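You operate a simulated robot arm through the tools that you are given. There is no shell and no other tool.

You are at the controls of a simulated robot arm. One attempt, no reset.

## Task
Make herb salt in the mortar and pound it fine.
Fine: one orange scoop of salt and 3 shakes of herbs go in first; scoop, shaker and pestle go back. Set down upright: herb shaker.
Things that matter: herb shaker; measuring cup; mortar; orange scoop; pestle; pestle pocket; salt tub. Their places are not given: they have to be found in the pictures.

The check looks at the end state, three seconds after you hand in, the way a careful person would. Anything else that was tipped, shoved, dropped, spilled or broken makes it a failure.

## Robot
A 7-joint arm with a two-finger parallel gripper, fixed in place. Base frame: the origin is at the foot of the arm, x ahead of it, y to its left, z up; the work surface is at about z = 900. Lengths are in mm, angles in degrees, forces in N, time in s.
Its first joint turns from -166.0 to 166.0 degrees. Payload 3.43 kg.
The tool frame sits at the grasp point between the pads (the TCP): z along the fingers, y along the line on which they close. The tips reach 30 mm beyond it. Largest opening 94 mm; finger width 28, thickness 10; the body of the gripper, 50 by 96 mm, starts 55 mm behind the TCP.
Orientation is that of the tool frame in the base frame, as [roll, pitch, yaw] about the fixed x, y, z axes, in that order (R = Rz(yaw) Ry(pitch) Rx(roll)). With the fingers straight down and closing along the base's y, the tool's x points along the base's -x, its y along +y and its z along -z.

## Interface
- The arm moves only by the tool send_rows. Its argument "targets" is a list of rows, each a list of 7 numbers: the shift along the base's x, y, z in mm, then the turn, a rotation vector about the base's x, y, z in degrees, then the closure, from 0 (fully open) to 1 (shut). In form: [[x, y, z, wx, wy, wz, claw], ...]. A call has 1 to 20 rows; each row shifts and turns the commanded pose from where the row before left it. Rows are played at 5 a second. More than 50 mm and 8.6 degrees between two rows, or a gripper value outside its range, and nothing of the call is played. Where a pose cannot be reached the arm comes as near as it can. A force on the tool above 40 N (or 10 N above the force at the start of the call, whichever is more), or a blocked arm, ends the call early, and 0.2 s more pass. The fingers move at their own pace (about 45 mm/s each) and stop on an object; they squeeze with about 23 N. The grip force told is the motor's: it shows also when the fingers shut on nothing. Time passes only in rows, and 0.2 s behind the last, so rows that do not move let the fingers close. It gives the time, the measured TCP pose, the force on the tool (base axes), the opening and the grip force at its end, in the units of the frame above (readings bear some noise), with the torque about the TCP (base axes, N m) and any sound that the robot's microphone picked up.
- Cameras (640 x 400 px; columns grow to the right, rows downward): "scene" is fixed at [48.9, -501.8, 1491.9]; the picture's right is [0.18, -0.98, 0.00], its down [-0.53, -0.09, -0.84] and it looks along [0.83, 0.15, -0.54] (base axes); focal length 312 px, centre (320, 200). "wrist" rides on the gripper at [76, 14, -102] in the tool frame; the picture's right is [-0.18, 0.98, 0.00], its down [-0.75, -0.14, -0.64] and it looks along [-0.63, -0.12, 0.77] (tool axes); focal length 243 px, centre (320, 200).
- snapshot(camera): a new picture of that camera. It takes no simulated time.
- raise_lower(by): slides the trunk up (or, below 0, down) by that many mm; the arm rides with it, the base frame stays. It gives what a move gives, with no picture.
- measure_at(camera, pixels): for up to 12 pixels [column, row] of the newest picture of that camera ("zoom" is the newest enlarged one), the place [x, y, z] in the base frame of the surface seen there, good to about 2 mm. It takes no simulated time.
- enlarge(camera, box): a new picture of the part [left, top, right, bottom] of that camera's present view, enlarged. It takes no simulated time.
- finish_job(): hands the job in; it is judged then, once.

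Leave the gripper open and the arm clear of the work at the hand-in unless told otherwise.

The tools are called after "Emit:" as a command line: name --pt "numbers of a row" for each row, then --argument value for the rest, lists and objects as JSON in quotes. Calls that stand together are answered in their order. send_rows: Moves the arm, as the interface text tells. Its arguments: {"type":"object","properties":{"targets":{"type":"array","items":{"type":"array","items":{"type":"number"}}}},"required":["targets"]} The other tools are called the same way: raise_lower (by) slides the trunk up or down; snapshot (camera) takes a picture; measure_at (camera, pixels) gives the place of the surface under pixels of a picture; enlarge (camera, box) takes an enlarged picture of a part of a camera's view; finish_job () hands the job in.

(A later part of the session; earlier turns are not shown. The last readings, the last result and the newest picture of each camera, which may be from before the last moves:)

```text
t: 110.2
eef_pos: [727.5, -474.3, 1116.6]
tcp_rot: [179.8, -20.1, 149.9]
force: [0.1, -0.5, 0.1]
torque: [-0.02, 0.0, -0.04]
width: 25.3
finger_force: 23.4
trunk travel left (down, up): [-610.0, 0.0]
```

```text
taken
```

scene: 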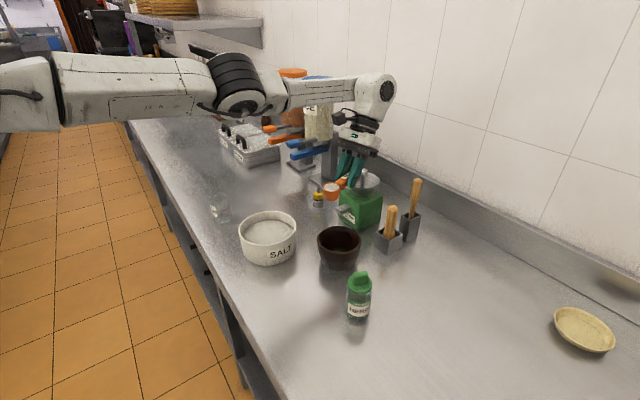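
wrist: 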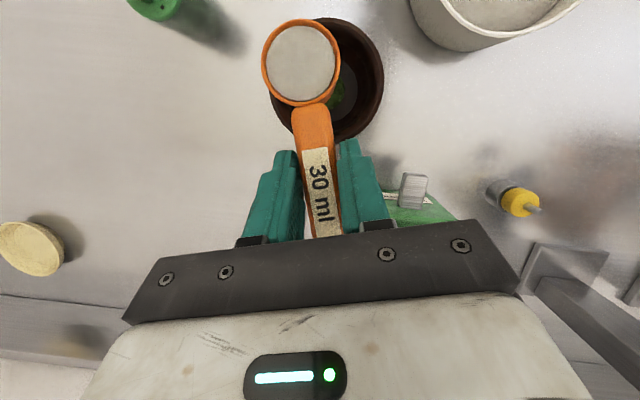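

θ is about 10°, no warnings. I measure where the cup is relative to the mortar now.

Emit:
measure_at --camera "wrist" --pixels '[[301, 62], [301, 24], [301, 100], [266, 60], [336, 62], [378, 80], [350, 30], [345, 130], [280, 118]]'

Emit:
enlarge --camera "scene" --box '[280, 130, 420, 290]'

```text
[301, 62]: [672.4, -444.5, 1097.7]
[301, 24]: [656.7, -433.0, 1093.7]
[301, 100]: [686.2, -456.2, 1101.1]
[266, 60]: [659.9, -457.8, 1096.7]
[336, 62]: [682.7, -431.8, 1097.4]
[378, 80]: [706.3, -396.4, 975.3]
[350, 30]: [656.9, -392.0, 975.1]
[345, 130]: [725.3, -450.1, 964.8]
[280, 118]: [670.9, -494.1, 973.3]
```

```text
2.50 times, centred on (350, 210) of scene
```

zoom: 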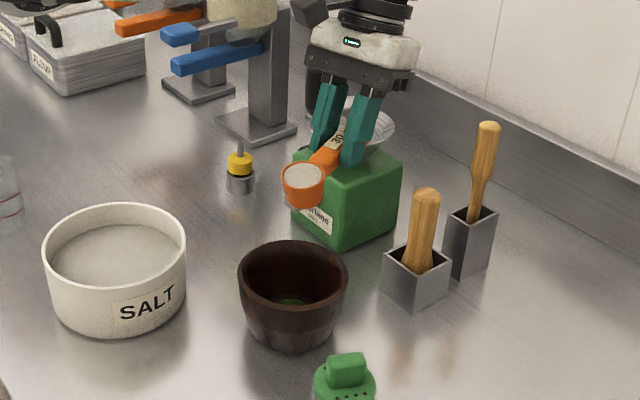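

The cup is over the mortar's middle at z≈1098. I lower it to just above the rim while tilting only to 15°.

Emit:
send_rows --pt "0.1 1.4 -15 -0.625 -1.08 0 1" --pt "0.1 1.4 -25 -0.625 -1.08 0 1" --pt "0.1 1.4 -25 -0.625 -1.08 0 1" --pt "0.1 1.3 -15.5 -0.625 -1.08 0 1" --pt "0 0 0 0 0 0 1"

Emit:
enlarge --camera "scene" --box '[280, 150, 420, 290]'

```text
t: 111.4
eef_pos: [726.4, -468.0, 1037.3]
tcp_rot: [179.9, -15.0, 149.9]
force: [0.5, -0.8, 0.0]
torque: [-0.04, 0.0, 0.0]
width: 25.4
finger_force: 22.9
trunk travel left (down, up): [-610.0, 0.0]
```

```text
2.86 times, centred on (350, 220) of scene
```

zoom: 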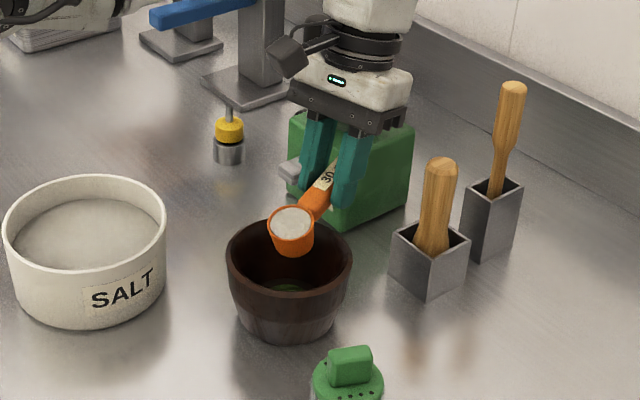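

The scoop is poised just above the mortar, still full. I begin pouring: tilt to 55° keeping the lip over the mortar's centre, then look.

Emit:
send_rows --pt "-0.7 -0.5 6.4 -4 -6.93 0 1" --pt "-1.7 0 5.8 -4 -6.93 0 1" --pt "-5.28 3.05 5.1 -4 -6.93 0 1" --pt "-6.06 3.5 4.1 -4 -6.93 0 1" --pt "-6.84 3.95 5.0 -4 -6.93 0 1"

Emit:
enlarge --camera "scene" --box '[280, 150, 420, 290]'

```text
t: 112.6
eef_pos: [708.8, -458.1, 1063.0]
tcp_rot: [179.8, 25.1, 150.1]
force: [0.0, 0.0, -0.7]
torque: [-0.01, -0.01, 0.0]
width: 25.3
finger_force: 23.2
trunk travel left (down, up): [-610.0, 0.0]
```

```text
2.86 times, centred on (350, 220) of scene
```

zoom: 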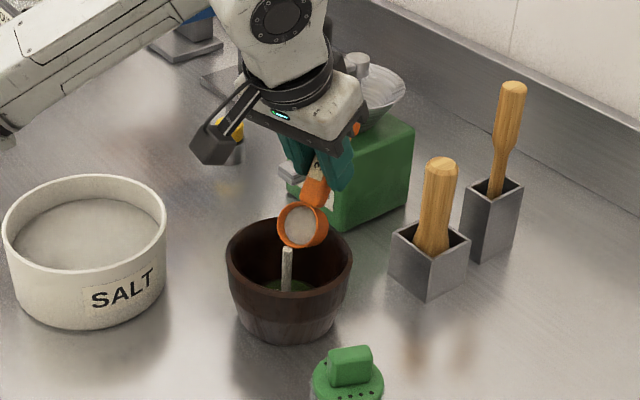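

Salt is streaming into the mortar. I continue tilting to empty the cup.

Emit:
send_rows --pt "-7.27 4.2 4.0 -4 -6.93 0 1" --pt "-7.79 4.5 2.7 -4 -6.93 0 1" --pt "-7.97 4.6 1.4 -4 -6.93 0 1" --pt "-8.05 4.65 0.2 -4 -6.93 0 1"

Emit:
enlarge --camera "scene" --box '[280, 150, 420, 290]'

```text
t: 113.6
eef_pos: [677.1, -440.0, 1069.9]
tcp_rot: [179.6, 57.0, 149.7]
force: [0.2, -0.3, 0.2]
torque: [0.03, 0.01, -0.02]
width: 25.5
finger_force: 23.2
trunk travel left (down, up): [-610.0, 0.0]
```

```text
2.86 times, centred on (350, 220) of scene
```

zoom: 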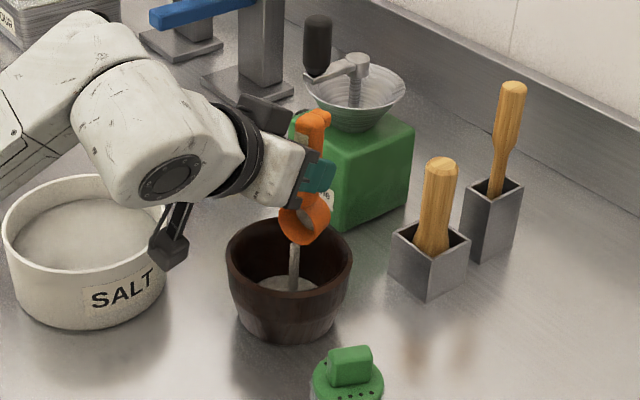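

Still pouring cleanly. I go on to 119° and hold to let everything run out.

Emit:
send_rows --pt "-8.05 4.65 -1.2 -4 -6.93 0 1" --pt "-7.79 4.5 -2.4 -4 -6.93 0 1" --pt "-7.45 4.3 -3.7 -4 -6.93 0 1" --pt "-6.84 3.95 -4.8 -4 -6.93 0 1" --pt "0 0 0 0 0 0 1" --pt "0 0 0 0 0 0 1" --pt "0 0 0 0 0 0 1"

Emit:
snapshot --camera "scene"

Emit:
enlarge --camera "scene" --box '[280, 150, 420, 290]'

```text
t: 115.2
eef_pos: [646.5, -423.7, 1058.5]
tcp_rot: [174.9, 89.1, 145.2]
force: [-0.5, 1.0, 0.0]
torque: [0.01, -0.03, -0.01]
width: 25.1
finger_force: 23.1
trunk travel left (down, up): [-610.0, 0.0]
```

```text
taken
```

scene: 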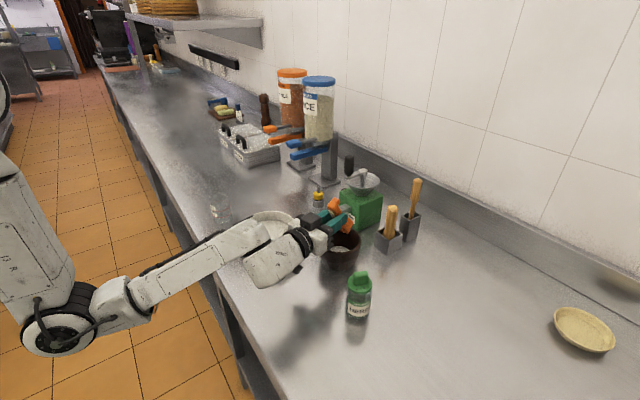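

```text
2.86 times, centred on (350, 220) of scene
```

zoom: 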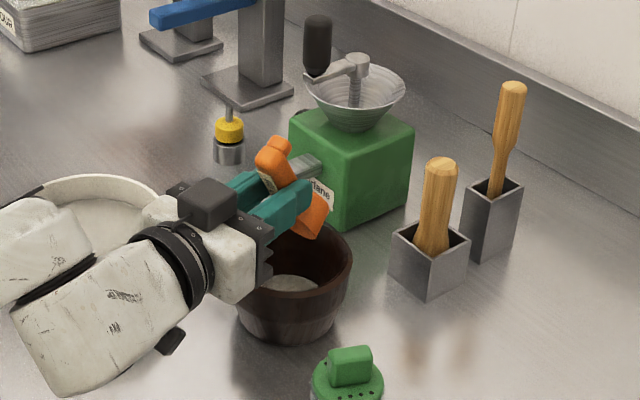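

The stream has ended and salt lies in the mortar. I check via the wrist view whether the cup is empty.

Emit:
snapshot --camera "wrist"

Emit:
enlarge --camera "scene" --box '[315, 190, 365, 270]'

```text
taken
```

wrist: 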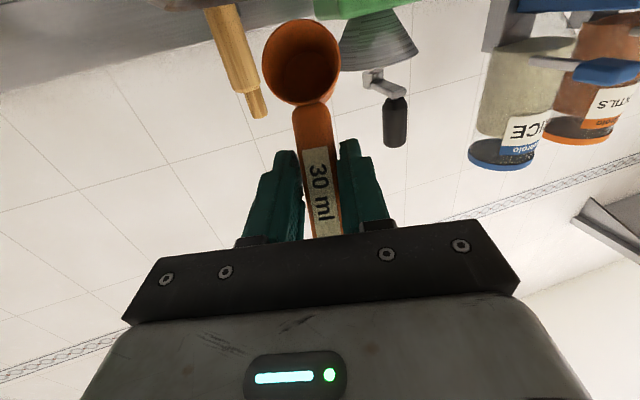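

```text
5.00 times, centred on (340, 230) of scene
```

zoom: 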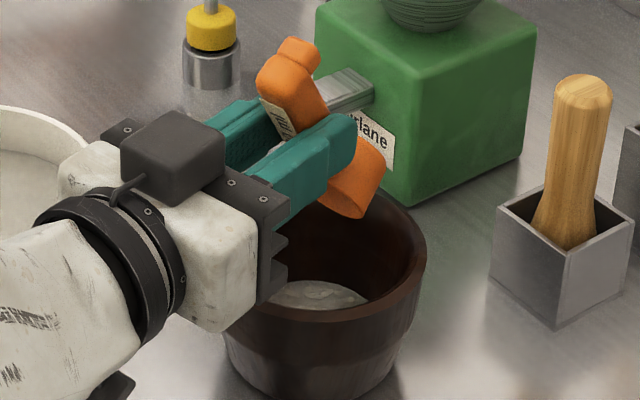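

The cup is empty and nothing spilled. I raise, then tilt the tool back toward vertical in stages, watching for reach warnings.

Emit:
send_rows --pt "0 0 12 0 0 0 1" --pt "0 0 25 0 0 0 1" --pt "0 0 25 0 0 0 1" --pt "0 0 0 4 6.93 0 1" --pt "0 0 0 4 6.93 0 1" --pt "0 0 0 4 6.93 0 1" --pt "0 0 0 4 6.93 0 1"

Emit:
snapshot --camera "scene"

```text
t: 116.8
eef_pos: [645.7, -423.7, 1121.3]
tcp_rot: [179.6, 56.9, 149.8]
force: [-0.1, -0.2, -1.0]
torque: [-0.02, 0.0, 0.01]
width: 25.7
finger_force: 22.7
trunk travel left (down, up): [-610.0, 0.0]
```

```text
taken
```

scene: 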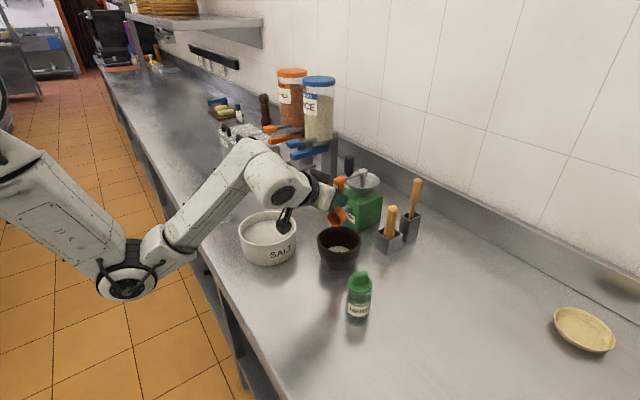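

Going well. I continue tilting back to near vertical and look again.

Emit:
send_rows --pt "-5 3 3 4 6.93 0 1" --pt "-5 3 3 4 6.93 0 1" --pt "-5 3 3 4 6.93 0 1" --pt "-5 3 3 4 6.93 0 1" --pt "-5 3 0 4 6.93 0 1" --pt "0 0 0 4 6.93 0 1" --pt "0 0 0 4 6.93 0 1" --pt "0 0 0 0 0 0 1"

Emit:
snapshot --camera "scene"

Emit:
snapshot --camera "wrist"

```text
t: 118.6
eef_pos: [627.8, -413.5, 1131.3]
tcp_rot: [179.8, 29.0, 150.0]
force: [0.2, 0.3, -0.1]
torque: [0.0, -0.02, -0.02]
width: 25.7
finger_force: 23.1
out of reach, approached as far as the arm can: row 4, 5, 6, 7
trunk travel left (down, up): [-610.0, 0.0]
```

```text
taken
```

scene: 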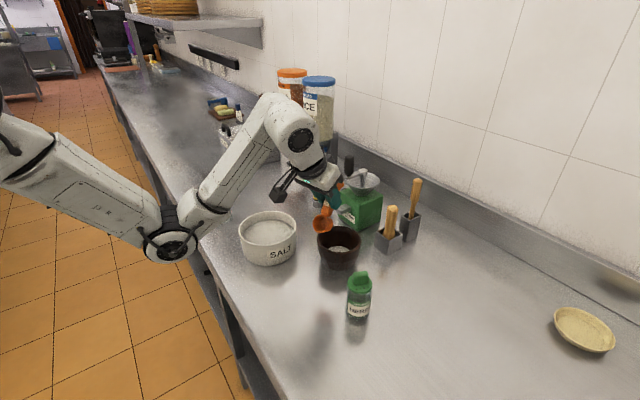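

```text
taken
```

wrist: 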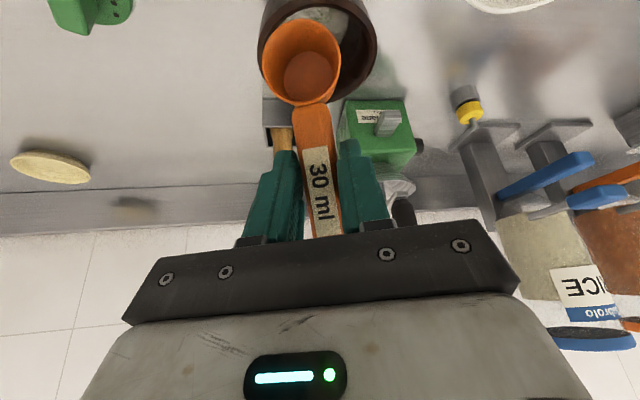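

The cup hangs empty; the arm again meets a joint limit turning the tool vertical at this height with its elbow low. Lower heights allowed it before, so I descend a little in free space while tilting back in small steps.

Emit:
send_rows --pt "0 0 -20 0 0 0 1" --pt "0 0 -20 0 0 0 1" --pt "0 0 -15 2 3.46 0 1" --pt "0 0 0 2 3.46 0 1"

Emit:
measure_at --camera "scene" --pixels '[[165, 240], [200, 215], [300, 140]]'

```text
t: 119.6
eef_pos: [628.8, -413.0, 1077.3]
tcp_rot: [179.9, 20.9, 149.9]
force: [0.3, 0.1, -0.6]
torque: [-0.04, -0.01, -0.03]
width: 25.2
finger_force: 22.7
trunk travel left (down, up): [-610.0, 0.0]
```

```text
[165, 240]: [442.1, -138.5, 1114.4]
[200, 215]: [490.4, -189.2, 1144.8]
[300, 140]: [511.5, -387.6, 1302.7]
```

That worked with no warning. I continue: a bit lower and tilt on to vertical.

Emit:
send_rows --pt "0 0 -10 2.5 4.33 0 1" --pt "0 0 -10 2.5 4.33 0 1" --pt "0 0 -5 2.5 4.33 0 1" --pt "0 0 0 2.5 4.33 0 1" --pt "0 0 0 0 0 0 1"

Emit:
snapshot --camera "scene"

```text
t: 120.8
eef_pos: [628.6, -413.3, 1049.5]
tcp_rot: [179.8, 0.9, 150.0]
force: [0.5, -0.5, 0.1]
torque: [0.0, 0.03, 0.0]
width: 25.8
finger_force: 23.0
trunk travel left (down, up): [-610.0, 0.0]
```

```text
taken
```

scene: 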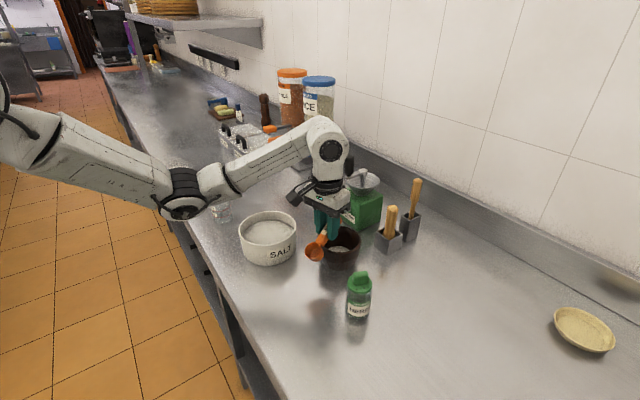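

The tool is vertical again. I raise and move clear of the mortar toward the scoop's home, checking that the arm keeps up.

Emit:
send_rows --pt "0 0 15 0 0 0 1" --pt "0 0 20 0 0 0 1" --pt "-15 5 10 0 0 0 1" --pt "-25 8 5 0 0 0 1" --pt "0 0 0 0 0 0 1"

Emit:
snapshot --camera "scene"

```text
t: 122.0
eef_pos: [587.0, -399.6, 1101.4]
tcp_rot: [179.8, 1.0, 150.1]
force: [0.2, 0.0, 1.1]
torque: [-0.02, -0.03, 0.0]
width: 25.3
finger_force: 22.6
trunk travel left (down, up): [-610.0, 0.0]
```

```text
taken
```

scene: 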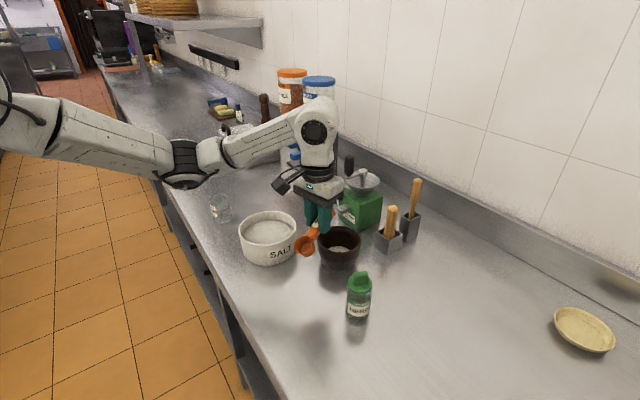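

Elbow is up again. I turn the scoop back −106° to its original heading.

Emit:
send_rows --pt "0 0 0 0 0 -8.16 1" --pt "0 0 0 0 0 -8.16 1" --pt "0 0 0 0 0 -8.16 1" --pt "0 0 0 0 0 -8.16 1" --pt "0 0 0 0 0 -8.16 1" --pt "0 0 0 0 0 -8.16 1" --pt "0 0 0 0 0 -8.16 1" --pt "0 0 0 0 0 -8.16 1" --pt "0 0 0 0 0 -8.16 1" --pt "0 0 0 0 0 -8.16 1" --pt "0 0 0 0 0 -8.16 1" --pt "0 0 0 0 0 -8.16 1" --pt "0 0 0 0 0 -8.2 1" --pt "0 0 0 0 0 0 1"

```text
t: 125.0
eef_pos: [588.2, -400.0, 1100.9]
tcp_rot: [179.8, 1.0, 43.7]
force: [-0.1, 0.1, 0.2]
torque: [-0.02, 0.0, 0.02]
width: 25.4
finger_force: 23.7
trunk travel left (down, up): [-610.0, 0.0]
```

Heading restored. Now I tilt to the original 30° lean (scoop level) while moving over its home position.

Emit:
send_rows --pt "-15.4 5.2 0 5.34 -5.55 0 1" --pt "-15.4 5.2 0 5.34 -5.55 0 1" --pt "-15.4 5.3 0 5.34 -5.55 0 1" --pt "-15.5 5.3 0 5.34 -5.55 0 1" --pt "0 0 0 0 0 0 1"

Emit:
snapshot --camera "wrist"

Emit:
enlarge --camera "wrist" --box '[400, 40, 520, 140]'

```text
t: 126.2
eef_pos: [526.2, -379.5, 1100.9]
tcp_rot: [179.8, -29.9, 43.8]
force: [-0.7, -1.3, -0.8]
torque: [-0.02, 0.0, 0.03]
width: 25.3
finger_force: 22.9
trunk travel left (down, up): [-610.0, 0.0]
```

```text
taken
```

wrist: 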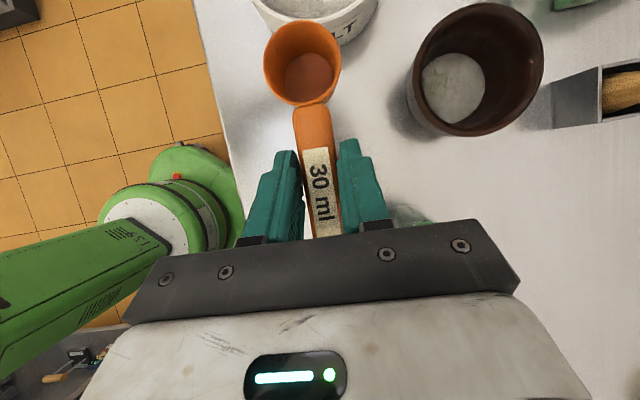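

```text
4.00 times, centred on (460, 90) of wrist
```

zoom: 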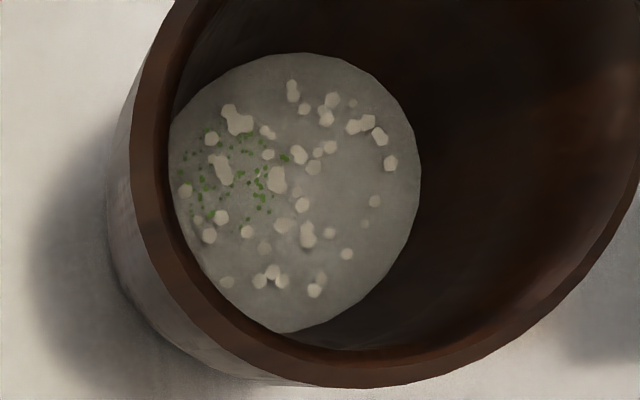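

The mortar now holds salt across its floor with herb flecks and coarse lumps. The scoop is level above its home; I lower it most of the way.

Emit:
send_rows --pt "0.1 0.1 -40 0 0 0 1" --pt "0.1 0.1 -40 0 0 0 1" --pt "0 0.1 -40 0 0 0 1" --pt "0 0 -25 0 0 0 1" --pt "0 0 -10 0 0 0 1" --pt "0 0 -4 0 0 0 1" --pt "0 0 0 0 0 0 1"

Emit:
snapshot --camera "wrist"

Emit:
enlarge --camera "scene" --box '[240, 220, 400, 340]'

```text
t: 127.8
eef_pos: [528.5, -377.2, 942.9]
tcp_rot: [179.8, -29.9, 43.7]
force: [-0.2, 0.1, 0.4]
torque: [0.0, -0.02, 0.02]
width: 25.2
finger_force: 23.2
trunk travel left (down, up): [-610.0, 0.0]
```

```text
taken
```

wrist: 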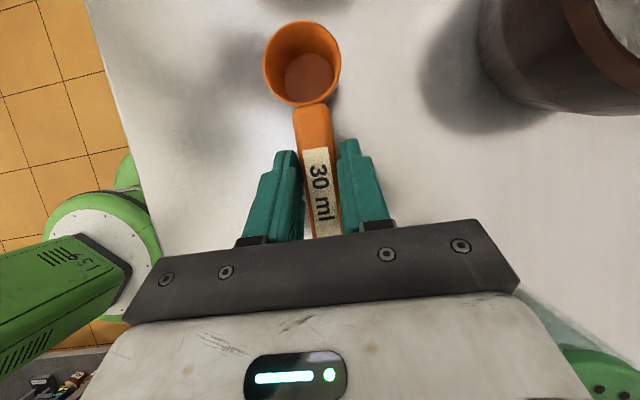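

```text
3.33 times, centred on (320, 280) of scene
```

zoom: 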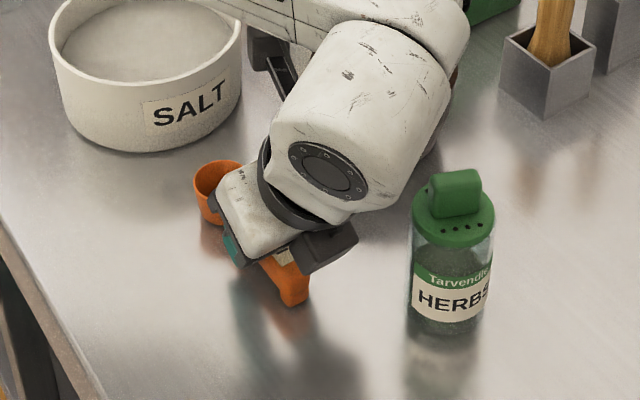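

I lower the last few millimetres gently until it rests.

Emit:
send_rows --pt "0 0 -2 0 0 0 1" --pt "0 0 -2 0 0 0 1" --pt "0 0 -1 0 0 0 1" --pt "0 0 0 0 0 0 1"

```text
t: 128.8
eef_pos: [527.9, -377.8, 938.0]
tcp_rot: [179.8, -29.8, 43.8]
force: [-0.2, -0.1, 22.4]
torque: [-0.15, 0.15, 0.0]
width: 25.6
finger_force: 23.3
trunk travel left (down, up): [-610.0, 0.0]
```

Firm contact (22 N), so I back off 1 mm, open fully, and rise straight up.

Emit:
send_rows --pt "0 0 1 0 0 0 1" --pt "0 0 0 0 0 0 1" --pt "0 0 0 0 0 0 0.6" --pt "0 0 0 0 0 0 0" --pt "0 0 0 0 0 0 0" --pt "0 0 0 0 0 0 0" --pt "0 0 0 0 0 0 0" --pt "0 0 10 0 0 0 0" --pt "0 0 25 0 0 0 0" --pt "0 0 35 0 0 0 0" --pt "0 0 40 0 0 0 0" --pt "0 0 40 0 0 0 0" --pt "0 0 0 0 0 0 0"

Emit:
snapshot --camera "wrist"

Emit:
snapshot --camera "scene"

```text
t: 131.6
eef_pos: [527.4, -379.5, 1090.4]
tcp_rot: [179.8, -29.9, 43.8]
force: [0.3, -0.3, -0.1]
torque: [-0.01, 0.02, -0.01]
width: 94.1
finger_force: 0.0
trunk travel left (down, up): [-610.0, 0.0]
```

```text
taken
```

wrist: 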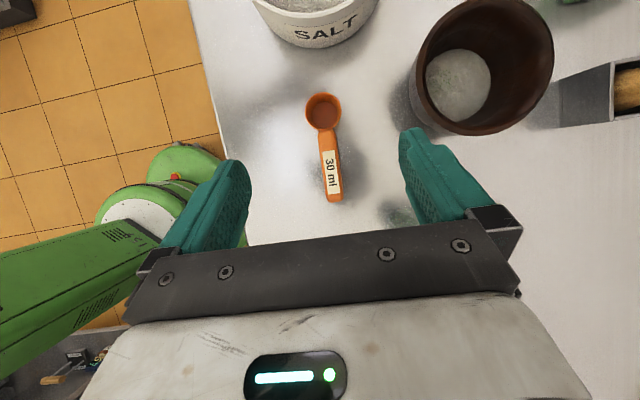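

```text
taken
```

scene: 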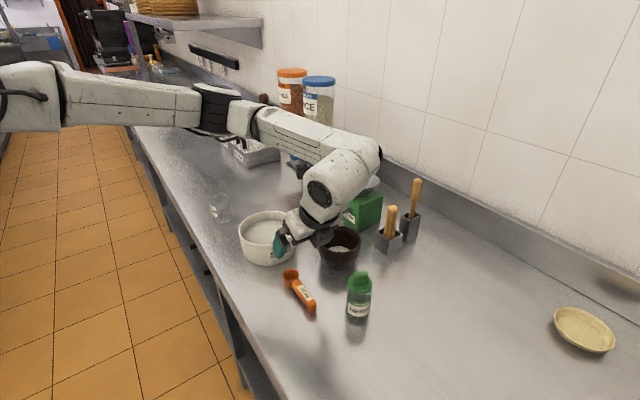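

The scoop lies back at its home. While here, I double-check the herb quantity by measuring the fill level in the mortar (floor was z 909.6 from this camera).

Emit:
enlarge --camera "scene" --box '[325, 240, 355, 260]'

Emit:
measure_at --camera "zoom" --pixels '[[200, 150], [230, 150], [260, 150], [290, 150], [320, 150], [350, 150], [380, 150], [220, 180], [260, 180], [300, 180], [340, 180], [380, 180]]'

Emit:
measure_at --camera "zoom" --pixels '[[220, 200], [250, 205], [280, 210], [310, 215], [340, 212], [370, 205], [400, 195], [240, 165], [280, 165], [320, 165], [360, 165], [400, 165]]'

```text
16.00 times, centred on (340, 250) of scene
```

zoom: 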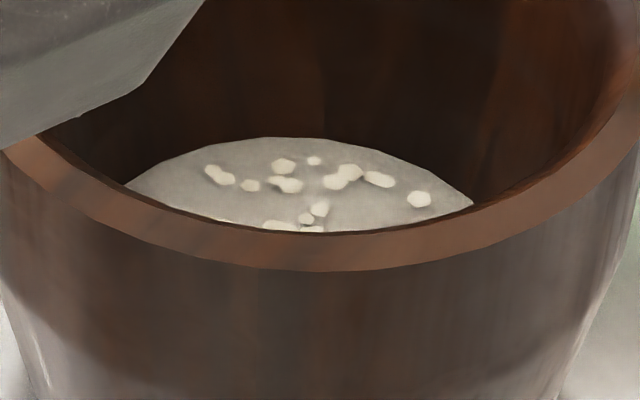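

```text
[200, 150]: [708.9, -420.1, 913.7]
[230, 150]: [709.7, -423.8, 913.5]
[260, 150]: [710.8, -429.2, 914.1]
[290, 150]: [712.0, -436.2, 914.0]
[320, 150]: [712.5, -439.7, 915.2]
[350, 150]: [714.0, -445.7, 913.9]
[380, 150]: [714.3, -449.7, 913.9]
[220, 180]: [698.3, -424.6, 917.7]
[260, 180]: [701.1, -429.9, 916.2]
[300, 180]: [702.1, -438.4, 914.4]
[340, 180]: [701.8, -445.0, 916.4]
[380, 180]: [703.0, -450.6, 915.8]
```

```text
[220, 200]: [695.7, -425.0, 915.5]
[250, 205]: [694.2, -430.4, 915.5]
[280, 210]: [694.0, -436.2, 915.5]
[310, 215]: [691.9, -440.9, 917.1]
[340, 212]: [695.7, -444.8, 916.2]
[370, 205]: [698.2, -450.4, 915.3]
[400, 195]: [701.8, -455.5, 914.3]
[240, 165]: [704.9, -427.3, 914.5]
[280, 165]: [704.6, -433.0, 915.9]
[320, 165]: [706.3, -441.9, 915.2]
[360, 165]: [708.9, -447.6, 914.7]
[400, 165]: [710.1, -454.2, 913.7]
```

The fill looks right (salt flush over herbs). By motion count and mound growth I'm satisfied with three shakes. Next the pestle: I straighten the tool and raise, then bring the trunk back down to its original height for better reach.

Emit:
send_rows --pt "0 0 15 -5.2 5.4 0 0" --pt "0 0 25 -5.2 5.4 0 0" --pt "0 0 25 -5.2 5.4 0 0" --pt "0 0 25 -5.2 5.4 0 0" --pt "0 0 0 0 0 0 0"

Emit:
snapshot --camera "scene"

```text
t: 132.8
eef_pos: [527.9, -379.1, 1177.9]
tcp_rot: [179.9, 0.3, 43.8]
force: [-0.3, 0.3, 0.9]
torque: [0.02, 0.0, 0.0]
width: 94.0
finger_force: 0.1
trunk travel left (down, up): [-610.0, 0.0]
```

```text
taken
```

scene: 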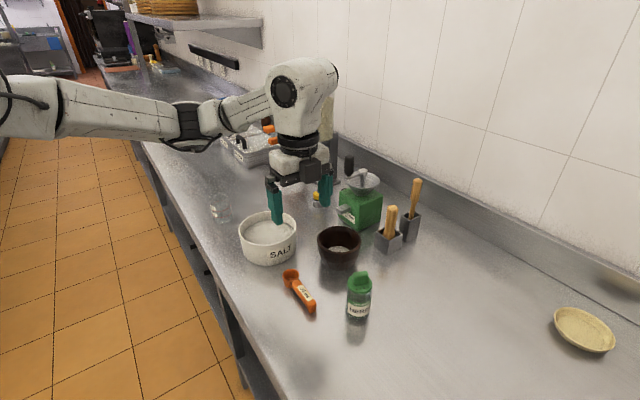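

Posture is good. I lower the trunk by 110 mm (fingertips end near z 1038, over open counter).

Emit:
raise_lower --by -110

Emit:
send_rows --pt "0 0 20 0 0 7.95 0" --pt "0 0 30 0 0 7.95 0" --pt "0 0 30 0 0 7.95 0" --pt "0 0 20 0 0 7.95 0" --pt "0 0 0 0 0 7.95 0" --pt "0 0 0 0 0 7.95 0" --pt "0 0 0 0 0 7.95 0" --pt "0 0 0 0 0 7.95 0" --pt "0 0 0 0 0 7.95 0" --pt "0 0 0 0 0 7.95 0" --pt "0 0 0 0 0 7.95 0" --pt "0 0 0 0 0 0 0"

Emit:
snapshot --camera "scene"

```text
t: 134.2
eef_pos: [527.2, -378.9, 1068.5]
tcp_rot: [179.8, 0.3, 43.8]
force: [-0.1, 1.3, -0.6]
torque: [-0.01, 0.02, 0.0]
width: 94.1
finger_force: 0.1
trunk travel left (down, up): [-500.0, 110.0]
```

```text
t: 136.8
eef_pos: [529.6, -378.6, 1169.1]
tcp_rot: [179.8, 0.2, 131.5]
force: [-0.3, 0.0, -0.2]
torque: [0.0, 0.01, 0.0]
width: 94.0
finger_force: 0.0
trunk travel left (down, up): [-500.0, 110.0]
```

```text
taken
```

scene: 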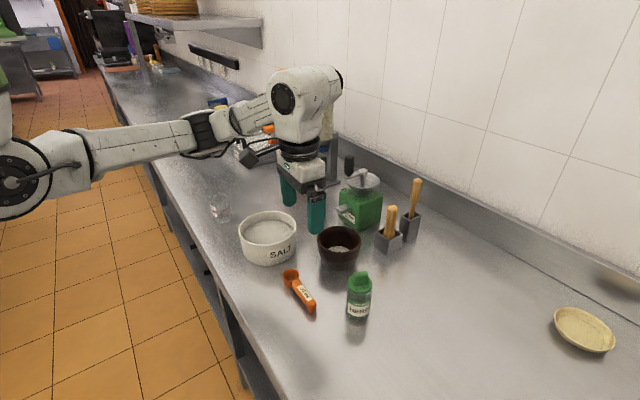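

Ready. I travel at z≈1169 to above the pestle with the gripper partly closed (about 60 mm) to stay clear of the mill, and check reach.

Emit:
send_rows --pt "20 -17 0 0 0 0 0.35" --pt "32 -27.6 0 0 0 0 0.35" --pt "35 -30 0 0 0 0 0.35" --pt "35 -30 0 0 0 0 0.35" --pt "35 -30 0 0 0 0 0.35" --pt "34 -29 0 0 0 0 0.35" --pt "30 -26.8 0 0 0 0 0.35" --pt "0 0 0 0 0 0 0.35"

Emit:
snapshot --camera "wrist"

Emit:
snapshot --camera "scene"

```text
t: 138.6
eef_pos: [741.9, -570.8, 1178.4]
tcp_rot: [179.7, 1.7, 130.6]
force: [-0.4, -1.4, -0.6]
torque: [0.01, -0.01, 0.01]
width: 60.9
finger_force: 0.0
out of reach, approached as far as the arm can: row 7
trunk travel left (down, up): [-500.0, 110.0]
```

```text
taken
```

wrist: 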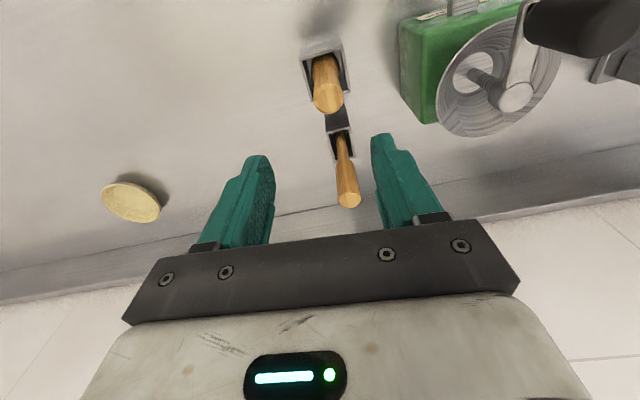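

```text
taken
```

scene: 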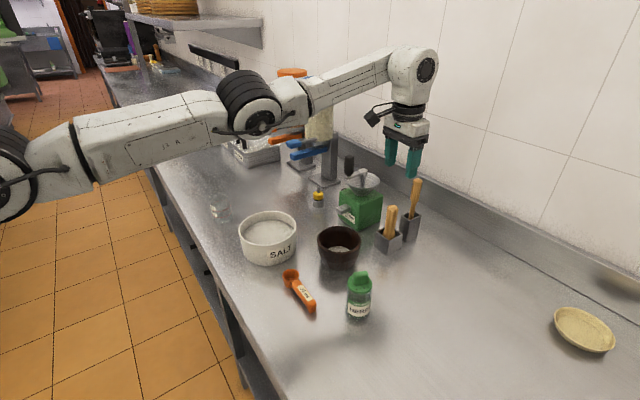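

Near the reach limit at this height (lower will be easier). I measure the pestle top precisely from here.

Emit:
enlarge --camera "wrist" --box '[280, 30, 380, 130]'

Emit:
measure_at --camera "zoom" --pixels '[[310, 290], [260, 290], [360, 280], [310, 250], [310, 330], [140, 120], [390, 60], [420, 220], [180, 250], [300, 200]]'

```text
4.00 times, centred on (330, 80) of wrist
```

zoom: 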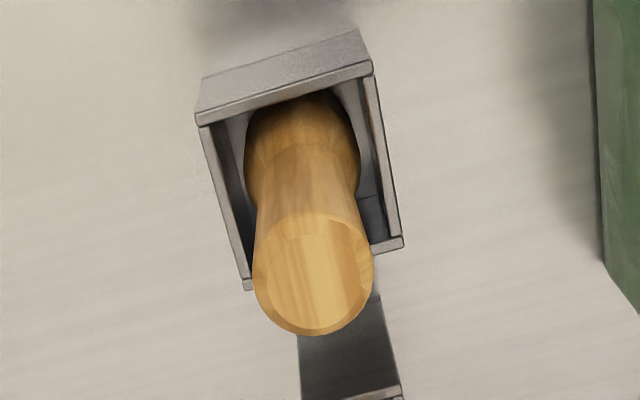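

```text
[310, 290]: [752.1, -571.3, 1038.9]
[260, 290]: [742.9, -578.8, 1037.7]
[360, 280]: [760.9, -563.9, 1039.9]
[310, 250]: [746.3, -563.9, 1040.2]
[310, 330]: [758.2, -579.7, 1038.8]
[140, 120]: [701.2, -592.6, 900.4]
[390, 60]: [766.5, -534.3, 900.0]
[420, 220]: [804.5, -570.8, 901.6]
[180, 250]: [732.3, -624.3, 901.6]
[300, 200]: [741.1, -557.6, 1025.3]
```

The pestle's axis is at about (750.4,-568.3). I align over it and descend to z≈1095, checking reach.

Emit:
send_rows --pt "3 0.8 -30 0 -1.0 0.5 0.35" --pt "3 0.8 -30 0 -0.7 0.4 0.35" --pt "2.5 0.9 -23 0 0 0 0.35" --pt "0 0 0 0 0 0 0.35"

Emit:
snapshot --camera "wrist"

```text
t: 139.6
eef_pos: [759.4, -567.2, 1085.9]
tcp_rot: [178.5, 1.3, 132.2]
force: [0.0, -0.3, 1.1]
torque: [0.04, 0.01, -0.01]
width: 60.8
finger_force: 0.1
trunk travel left (down, up): [-500.0, 110.0]
```

```text
taken
```

wrist: 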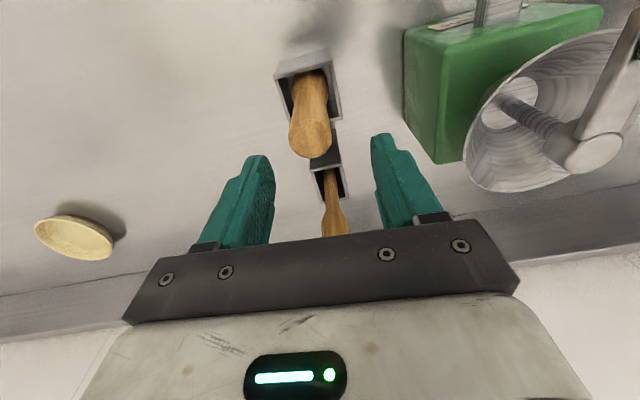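

The TCP is 9 mm past in x and tilted 2°. I correct both before going down.

Emit:
send_rows --pt "-4.5 -0.5 0 0 1.0 0 0.35" --pt "-4.5 -0.6 0 0 0.98 0 0.35" --pt "0 0 0 0 0 0 0.35"

Emit:
enlarge --camera "wrist" --box '[240, 80, 400, 200]'

Emit:
measure_at --camera "zoom" --pixels '[[320, 190], [300, 190], [340, 190], [320, 170], [320, 215], [270, 190], [370, 190]]'

```text
t: 140.4
eef_pos: [749.0, -568.4, 1086.3]
tcp_rot: [-179.9, -0.1, 132.2]
force: [0.0, -0.6, 0.2]
torque: [-0.01, -0.05, -0.01]
width: 61.0
finger_force: 0.1
trunk travel left (down, up): [-500.0, 110.0]
```

```text
3.33 times, centred on (320, 140) of wrist
```

zoom: 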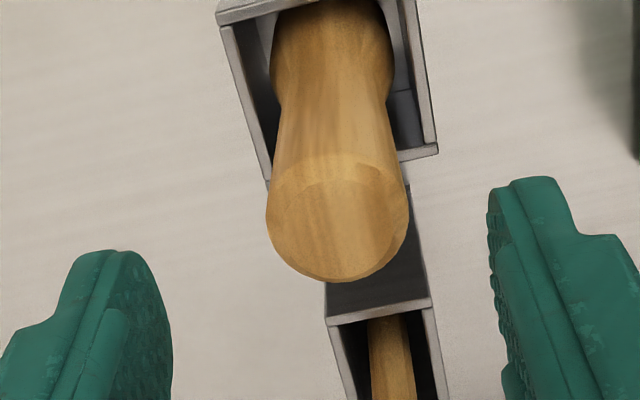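

```text
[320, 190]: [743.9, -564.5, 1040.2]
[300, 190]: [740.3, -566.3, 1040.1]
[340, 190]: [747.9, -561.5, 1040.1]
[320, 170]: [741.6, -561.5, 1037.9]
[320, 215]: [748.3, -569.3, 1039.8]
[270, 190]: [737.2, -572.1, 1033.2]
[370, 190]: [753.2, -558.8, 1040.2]
```

Well aligned (within 3 mm). I descend to z≈1016 so the pads take the top of the pestle, then close.

Emit:
send_rows --pt "2 0.6 -25 0 0 0 0.35" --pt "0 0 -25 0 0 0 0.35" --pt "0 0 -20 0 0 0 0.35" --pt "0 0 0 0 0 0 0.35"

Emit:
snapshot --camera "wrist"

Emit:
enlarge --camera "scene" --box '[330, 120, 450, 270]'

```text
t: 141.4
eef_pos: [750.1, -566.3, 1015.3]
tcp_rot: [180.0, 0.0, 132.2]
force: [-0.4, -0.1, 0.0]
torque: [0.0, 0.01, -0.02]
width: 61.2
finger_force: 0.0
trunk travel left (down, up): [-500.0, 110.0]
```

```text
taken
```

wrist: 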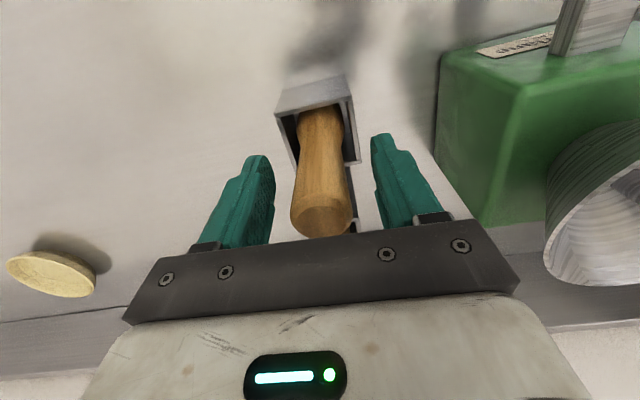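

```text
2.67 times, centred on (390, 195) of scene
```

zoom: 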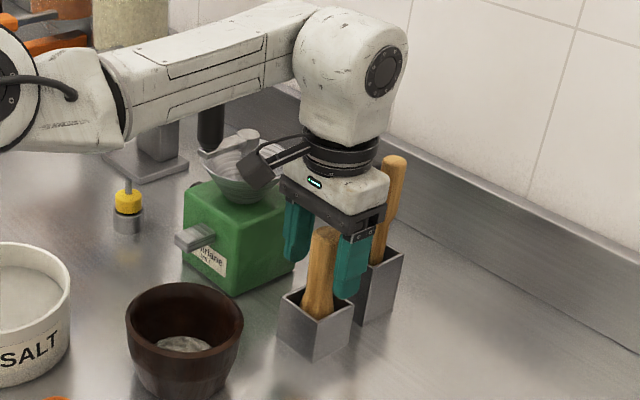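

The pestle stands between the pads. I close and wait for a full grip.

Emit:
send_rows --pt "0 0 0 0 0 0 0.6" --pt "0 0 0 0 0 0 1" --pt "0 0 0 0 0 0 1" --pt "0 0 0 0 0 0 1" --pt "0 0 0 0 0 0 1" --pt "0 0 0 0 0 0 1" --pt "0 0 0 0 0 0 1" --pt "0 0 0 0 0 0 1"

Emit:
snapshot --camera "wrist"

```text
t: 143.2
eef_pos: [751.7, -567.8, 1014.9]
tcp_rot: [179.9, 0.0, 132.2]
force: [0.6, -0.3, 0.2]
torque: [0.01, -0.04, -0.01]
width: 29.3
finger_force: 22.7
trunk travel left (down, up): [-500.0, 110.0]
```

```text
taken
```

wrist: 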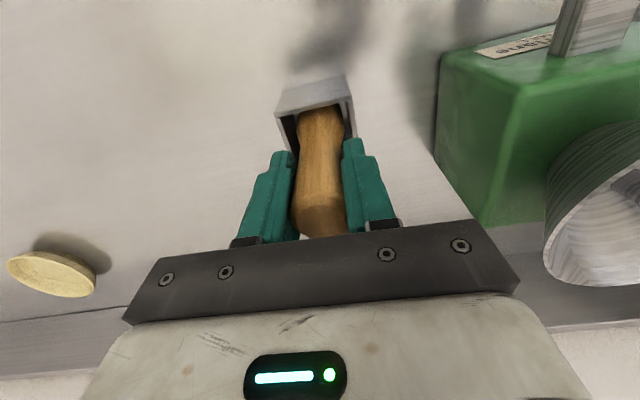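

Gripped (29 mm). Home pose for the pestle: TCP (751,-567.5,1015), yaw 132.2. I lift it straight out of the pocket.

Emit:
send_rows --pt "0 0 3 0 0 0 1" --pt "0 0 7 0 0 0 1" --pt "0 0 12 0 0 0 1" --pt "0 0 15 0 0 0 1" --pt "0 0 15 0 0 0 1" --pt "0 0 15 0 0 0 1" --pt "0 0 13 0 0 0 1" --pt "0 0 0 0 0 0 1"

Emit:
enlarge --camera "scene" --box '[330, 120, 450, 270]'

Emit:
snapshot --camera "wrist"

```text
t: 145.0
eef_pos: [750.8, -567.9, 1096.9]
tcp_rot: [180.0, -0.1, 132.2]
force: [0.2, 0.3, -1.6]
torque: [-0.05, 0.01, 0.01]
width: 29.2
finger_force: 23.3
trunk travel left (down, up): [-500.0, 110.0]
```

```text
2.67 times, centred on (390, 195) of scene
```

zoom: 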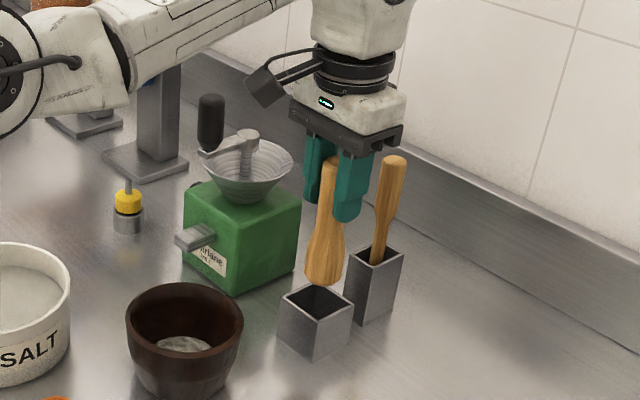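

```text
taken
```

wrist: 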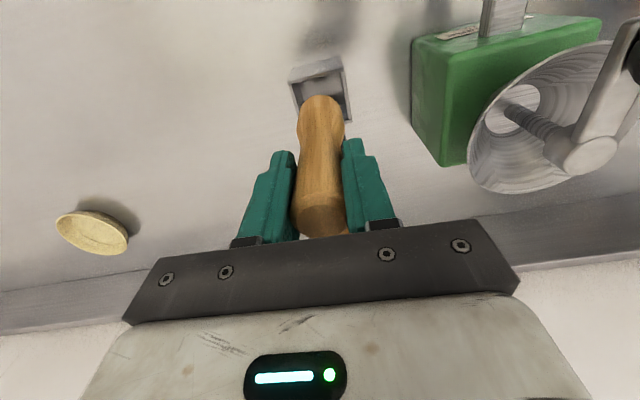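

The pestle is out and hangs plumb. I measure its foot and the pocket rim/mortar to plan clearances.

Emit:
measure_at --camera "zoom" --pixels '[[318, 100], [322, 140]]'

Emit:
enlarge --camera "scene" --box '[360, 170, 430, 270]'

Emit:
measure_at --camera "zoom" --pixels '[[365, 195], [340, 195], [390, 190], [365, 205], [365, 160], [300, 265], [400, 255], [340, 210], [355, 250]]'

```text
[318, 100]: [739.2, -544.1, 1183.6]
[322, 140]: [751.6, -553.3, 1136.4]
```

```text
4.00 times, centred on (395, 220) of scene
```

zoom: 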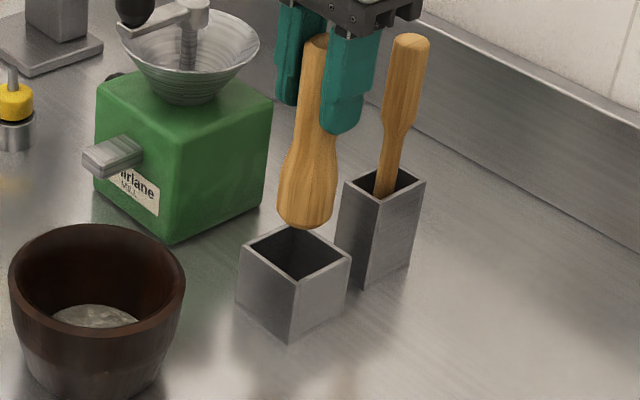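

```text
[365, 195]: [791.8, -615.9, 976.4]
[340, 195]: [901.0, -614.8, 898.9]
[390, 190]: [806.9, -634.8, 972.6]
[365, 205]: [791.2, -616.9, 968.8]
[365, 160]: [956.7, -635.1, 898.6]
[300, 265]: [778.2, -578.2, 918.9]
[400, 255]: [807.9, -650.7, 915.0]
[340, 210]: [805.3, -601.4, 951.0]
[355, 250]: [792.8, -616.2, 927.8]
```

Emit:
measure_at --camera "zoom" --pixels '[[305, 224], [305, 215], [283, 190], [333, 190], [308, 170], [312, 120], [240, 265], [298, 285], [348, 260], [295, 330], [100, 225], [100, 250]]'

```text
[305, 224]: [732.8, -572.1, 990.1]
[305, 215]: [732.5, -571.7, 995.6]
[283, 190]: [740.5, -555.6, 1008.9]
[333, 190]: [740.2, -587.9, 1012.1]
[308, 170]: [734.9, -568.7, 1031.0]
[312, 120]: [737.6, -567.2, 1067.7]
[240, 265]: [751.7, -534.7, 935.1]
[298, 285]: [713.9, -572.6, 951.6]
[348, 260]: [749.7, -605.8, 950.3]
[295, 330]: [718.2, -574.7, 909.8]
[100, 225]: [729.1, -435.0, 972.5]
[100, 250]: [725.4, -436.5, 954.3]
```

The pestle foot is 112 mm below the TCP (radius about 18). I raise slightly and carry it over the mortar.

Emit:
send_rows --pt "0 0 10 0 0 0 1" --pt "-10 17 0 0 0 0 1" --pt "-19 32 0 0 0 0 1" --pt "-19 32 0 0 0 0 1" --pt "-18 30 0 0 0 0 1" --pt "-10.3 17 0 0 0 0 1" --pt "0 0 0 0 0 0 1"

Emit:
snapshot --camera "wrist"

Emit:
enlarge --camera "scene" --box '[280, 130, 420, 290]'

```text
t: 146.6
eef_pos: [674.4, -439.6, 1105.4]
tcp_rot: [180.0, -0.2, 132.2]
force: [1.1, -0.7, -2.2]
torque: [0.01, 0.0, -0.04]
width: 29.1
finger_force: 22.7
trunk travel left (down, up): [-500.0, 110.0]
```

```text
taken
```

wrist: 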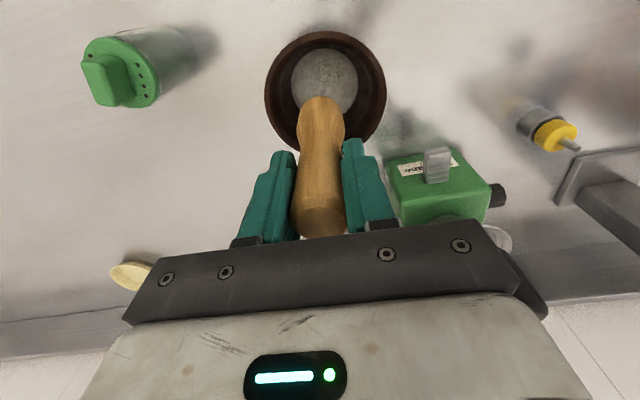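

```text
2.50 times, centred on (350, 210) of scene
```

zoom: 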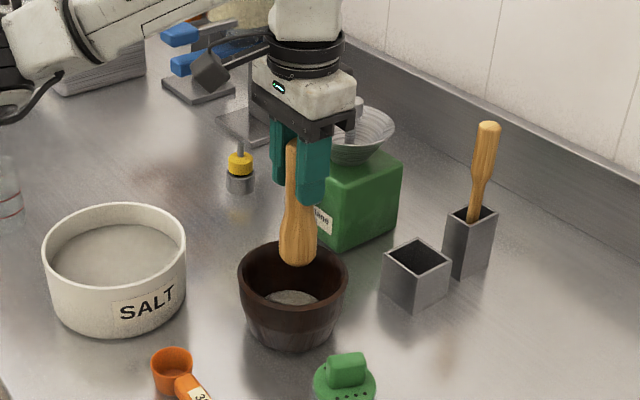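

The pestle hangs centred over the mortar. I lower it inside to just above the salt.

Emit:
send_rows --pt "0 0 -20 0 0 0 1" --pt "0 0 -25 0 0 0 1" --pt "0 0 -20 0 0 0 1" --pt "0 0 -5 0 0 0 1" --pt "0 0 0 0 0 0 1"

Emit:
enlarge --camera "scene" --box '[290, 190, 390, 280]'

```text
t: 147.8
eef_pos: [673.5, -440.0, 1035.4]
tcp_rot: [-180.0, 0.0, 132.2]
force: [0.3, -0.4, -3.0]
torque: [0.0, 0.0, 0.02]
width: 28.9
finger_force: 23.4
trunk travel left (down, up): [-500.0, 110.0]
```

```text
4.44 times, centred on (340, 235) of scene
```

zoom: 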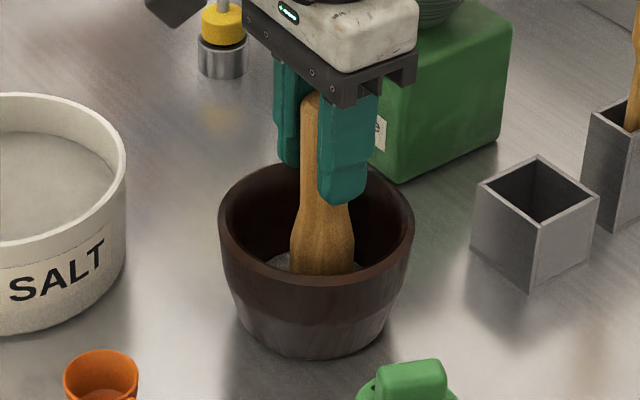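

Inside the mortar with good side clearance. I find the contact height with small steps.

Emit:
send_rows --pt "0 0 -4 0 0 0 1" --pt "0 0 -4 0 0 0 1" --pt "0 0 -3 0 0 0 1" --pt "0 0 -2 0 0 0 1"

```text
t: 148.8
eef_pos: [673.6, -439.2, 1021.4]
tcp_rot: [-180.0, -0.1, 132.1]
force: [0.2, -0.6, -1.8]
torque: [0.02, 0.01, -0.01]
width: 28.7
finger_force: 23.6
trunk travel left (down, up): [-500.0, 110.0]
```

No resistance yet at z 1021. A few more small steps.

Emit:
send_rows --pt "0 0 -1.5 0 0 0 1" --pt "0 0 -1.5 0 0 0 1" --pt "0 0 -1.5 0 0 0 1"

```text
t: 149.6
eef_pos: [673.1, -439.2, 1020.6]
tcp_rot: [-180.0, 0.3, 132.1]
force: [2.4, -1.4, 23.9]
torque: [-0.16, -0.03, -0.11]
width: 28.5
finger_force: 23.2
trunk travel left (down, up): [-500.0, 110.0]
```

Firm contact with the bottom at z≈1021 (24 N). Now one pounding stroke: lift 30 mm and come down, then look at the effect and any sound.

Emit:
send_rows --pt "0 0 15 0 0 0 1" --pt "0 0 15 0 0 0 1" --pt "0 0 -15 0 0 0 1" --pt "0 0 -15 0 0 0 1" --pt "0 0 0 0 0 0 1"

Emit:
enlarge --camera "scene" --box '[315, 220, 365, 265]'

```text
t: 150.8
eef_pos: [673.2, -440.3, 1020.0]
tcp_rot: [-180.0, 0.1, 132.3]
force: [0.0, 2.7, 23.4]
torque: [0.29, -0.14, -0.05]
width: 29.0
finger_force: 22.7
trunk travel left (down, up): [-500.0, 110.0]
```

```text
8.89 times, centred on (340, 242) of scene
```

zoom: 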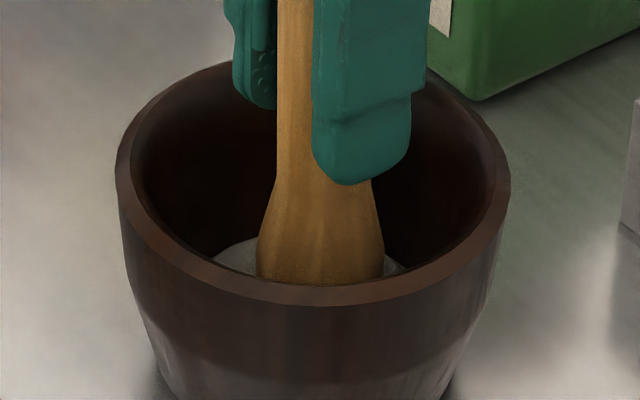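

No sound reported but the stroke worked. I do a series of strokes.

Emit:
send_rows --pt "0 0 15 0 0 0 1" --pt "0 0 15 0 0 0 1" --pt "0 0 -15 0 0 0 1" --pt "0 0 -15 0 0 0 1" --pt "0 0 15 0 0 0 1" --pt "0 0 15 0 0 0 1" --pt "0 0 -15 0 0 0 1" --pt "0 0 -15 0 0 0 1" --pt "0 0 15 0 0 0 1" --pt "0 0 15 0 0 0 1" --pt "0 0 -15 0 0 0 1" --pt "0 0 -15 0 0 0 1" --pt "0 0 15 0 0 0 1" --pt "0 0 15 0 0 0 1" --pt "0 0 -15 0 0 0 1" --pt "0 0 -15 0 0 0 1" --pt "0 0 0 0 0 0 1"

Emit:
enlarge --camera "scene" --box '[315, 220, 365, 265]'

```text
t: 154.4
eef_pos: [672.2, -438.1, 1019.0]
tcp_rot: [-179.9, 0.3, 132.1]
force: [-0.4, 2.3, 21.1]
torque: [0.2, 0.06, -0.03]
width: 28.7
finger_force: 23.0
trunk travel left (down, up): [-500.0, 110.0]
```

```text
8.89 times, centred on (340, 242) of scene
```

zoom: 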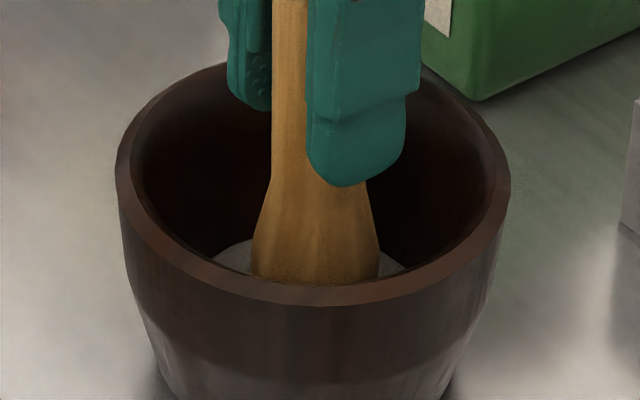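

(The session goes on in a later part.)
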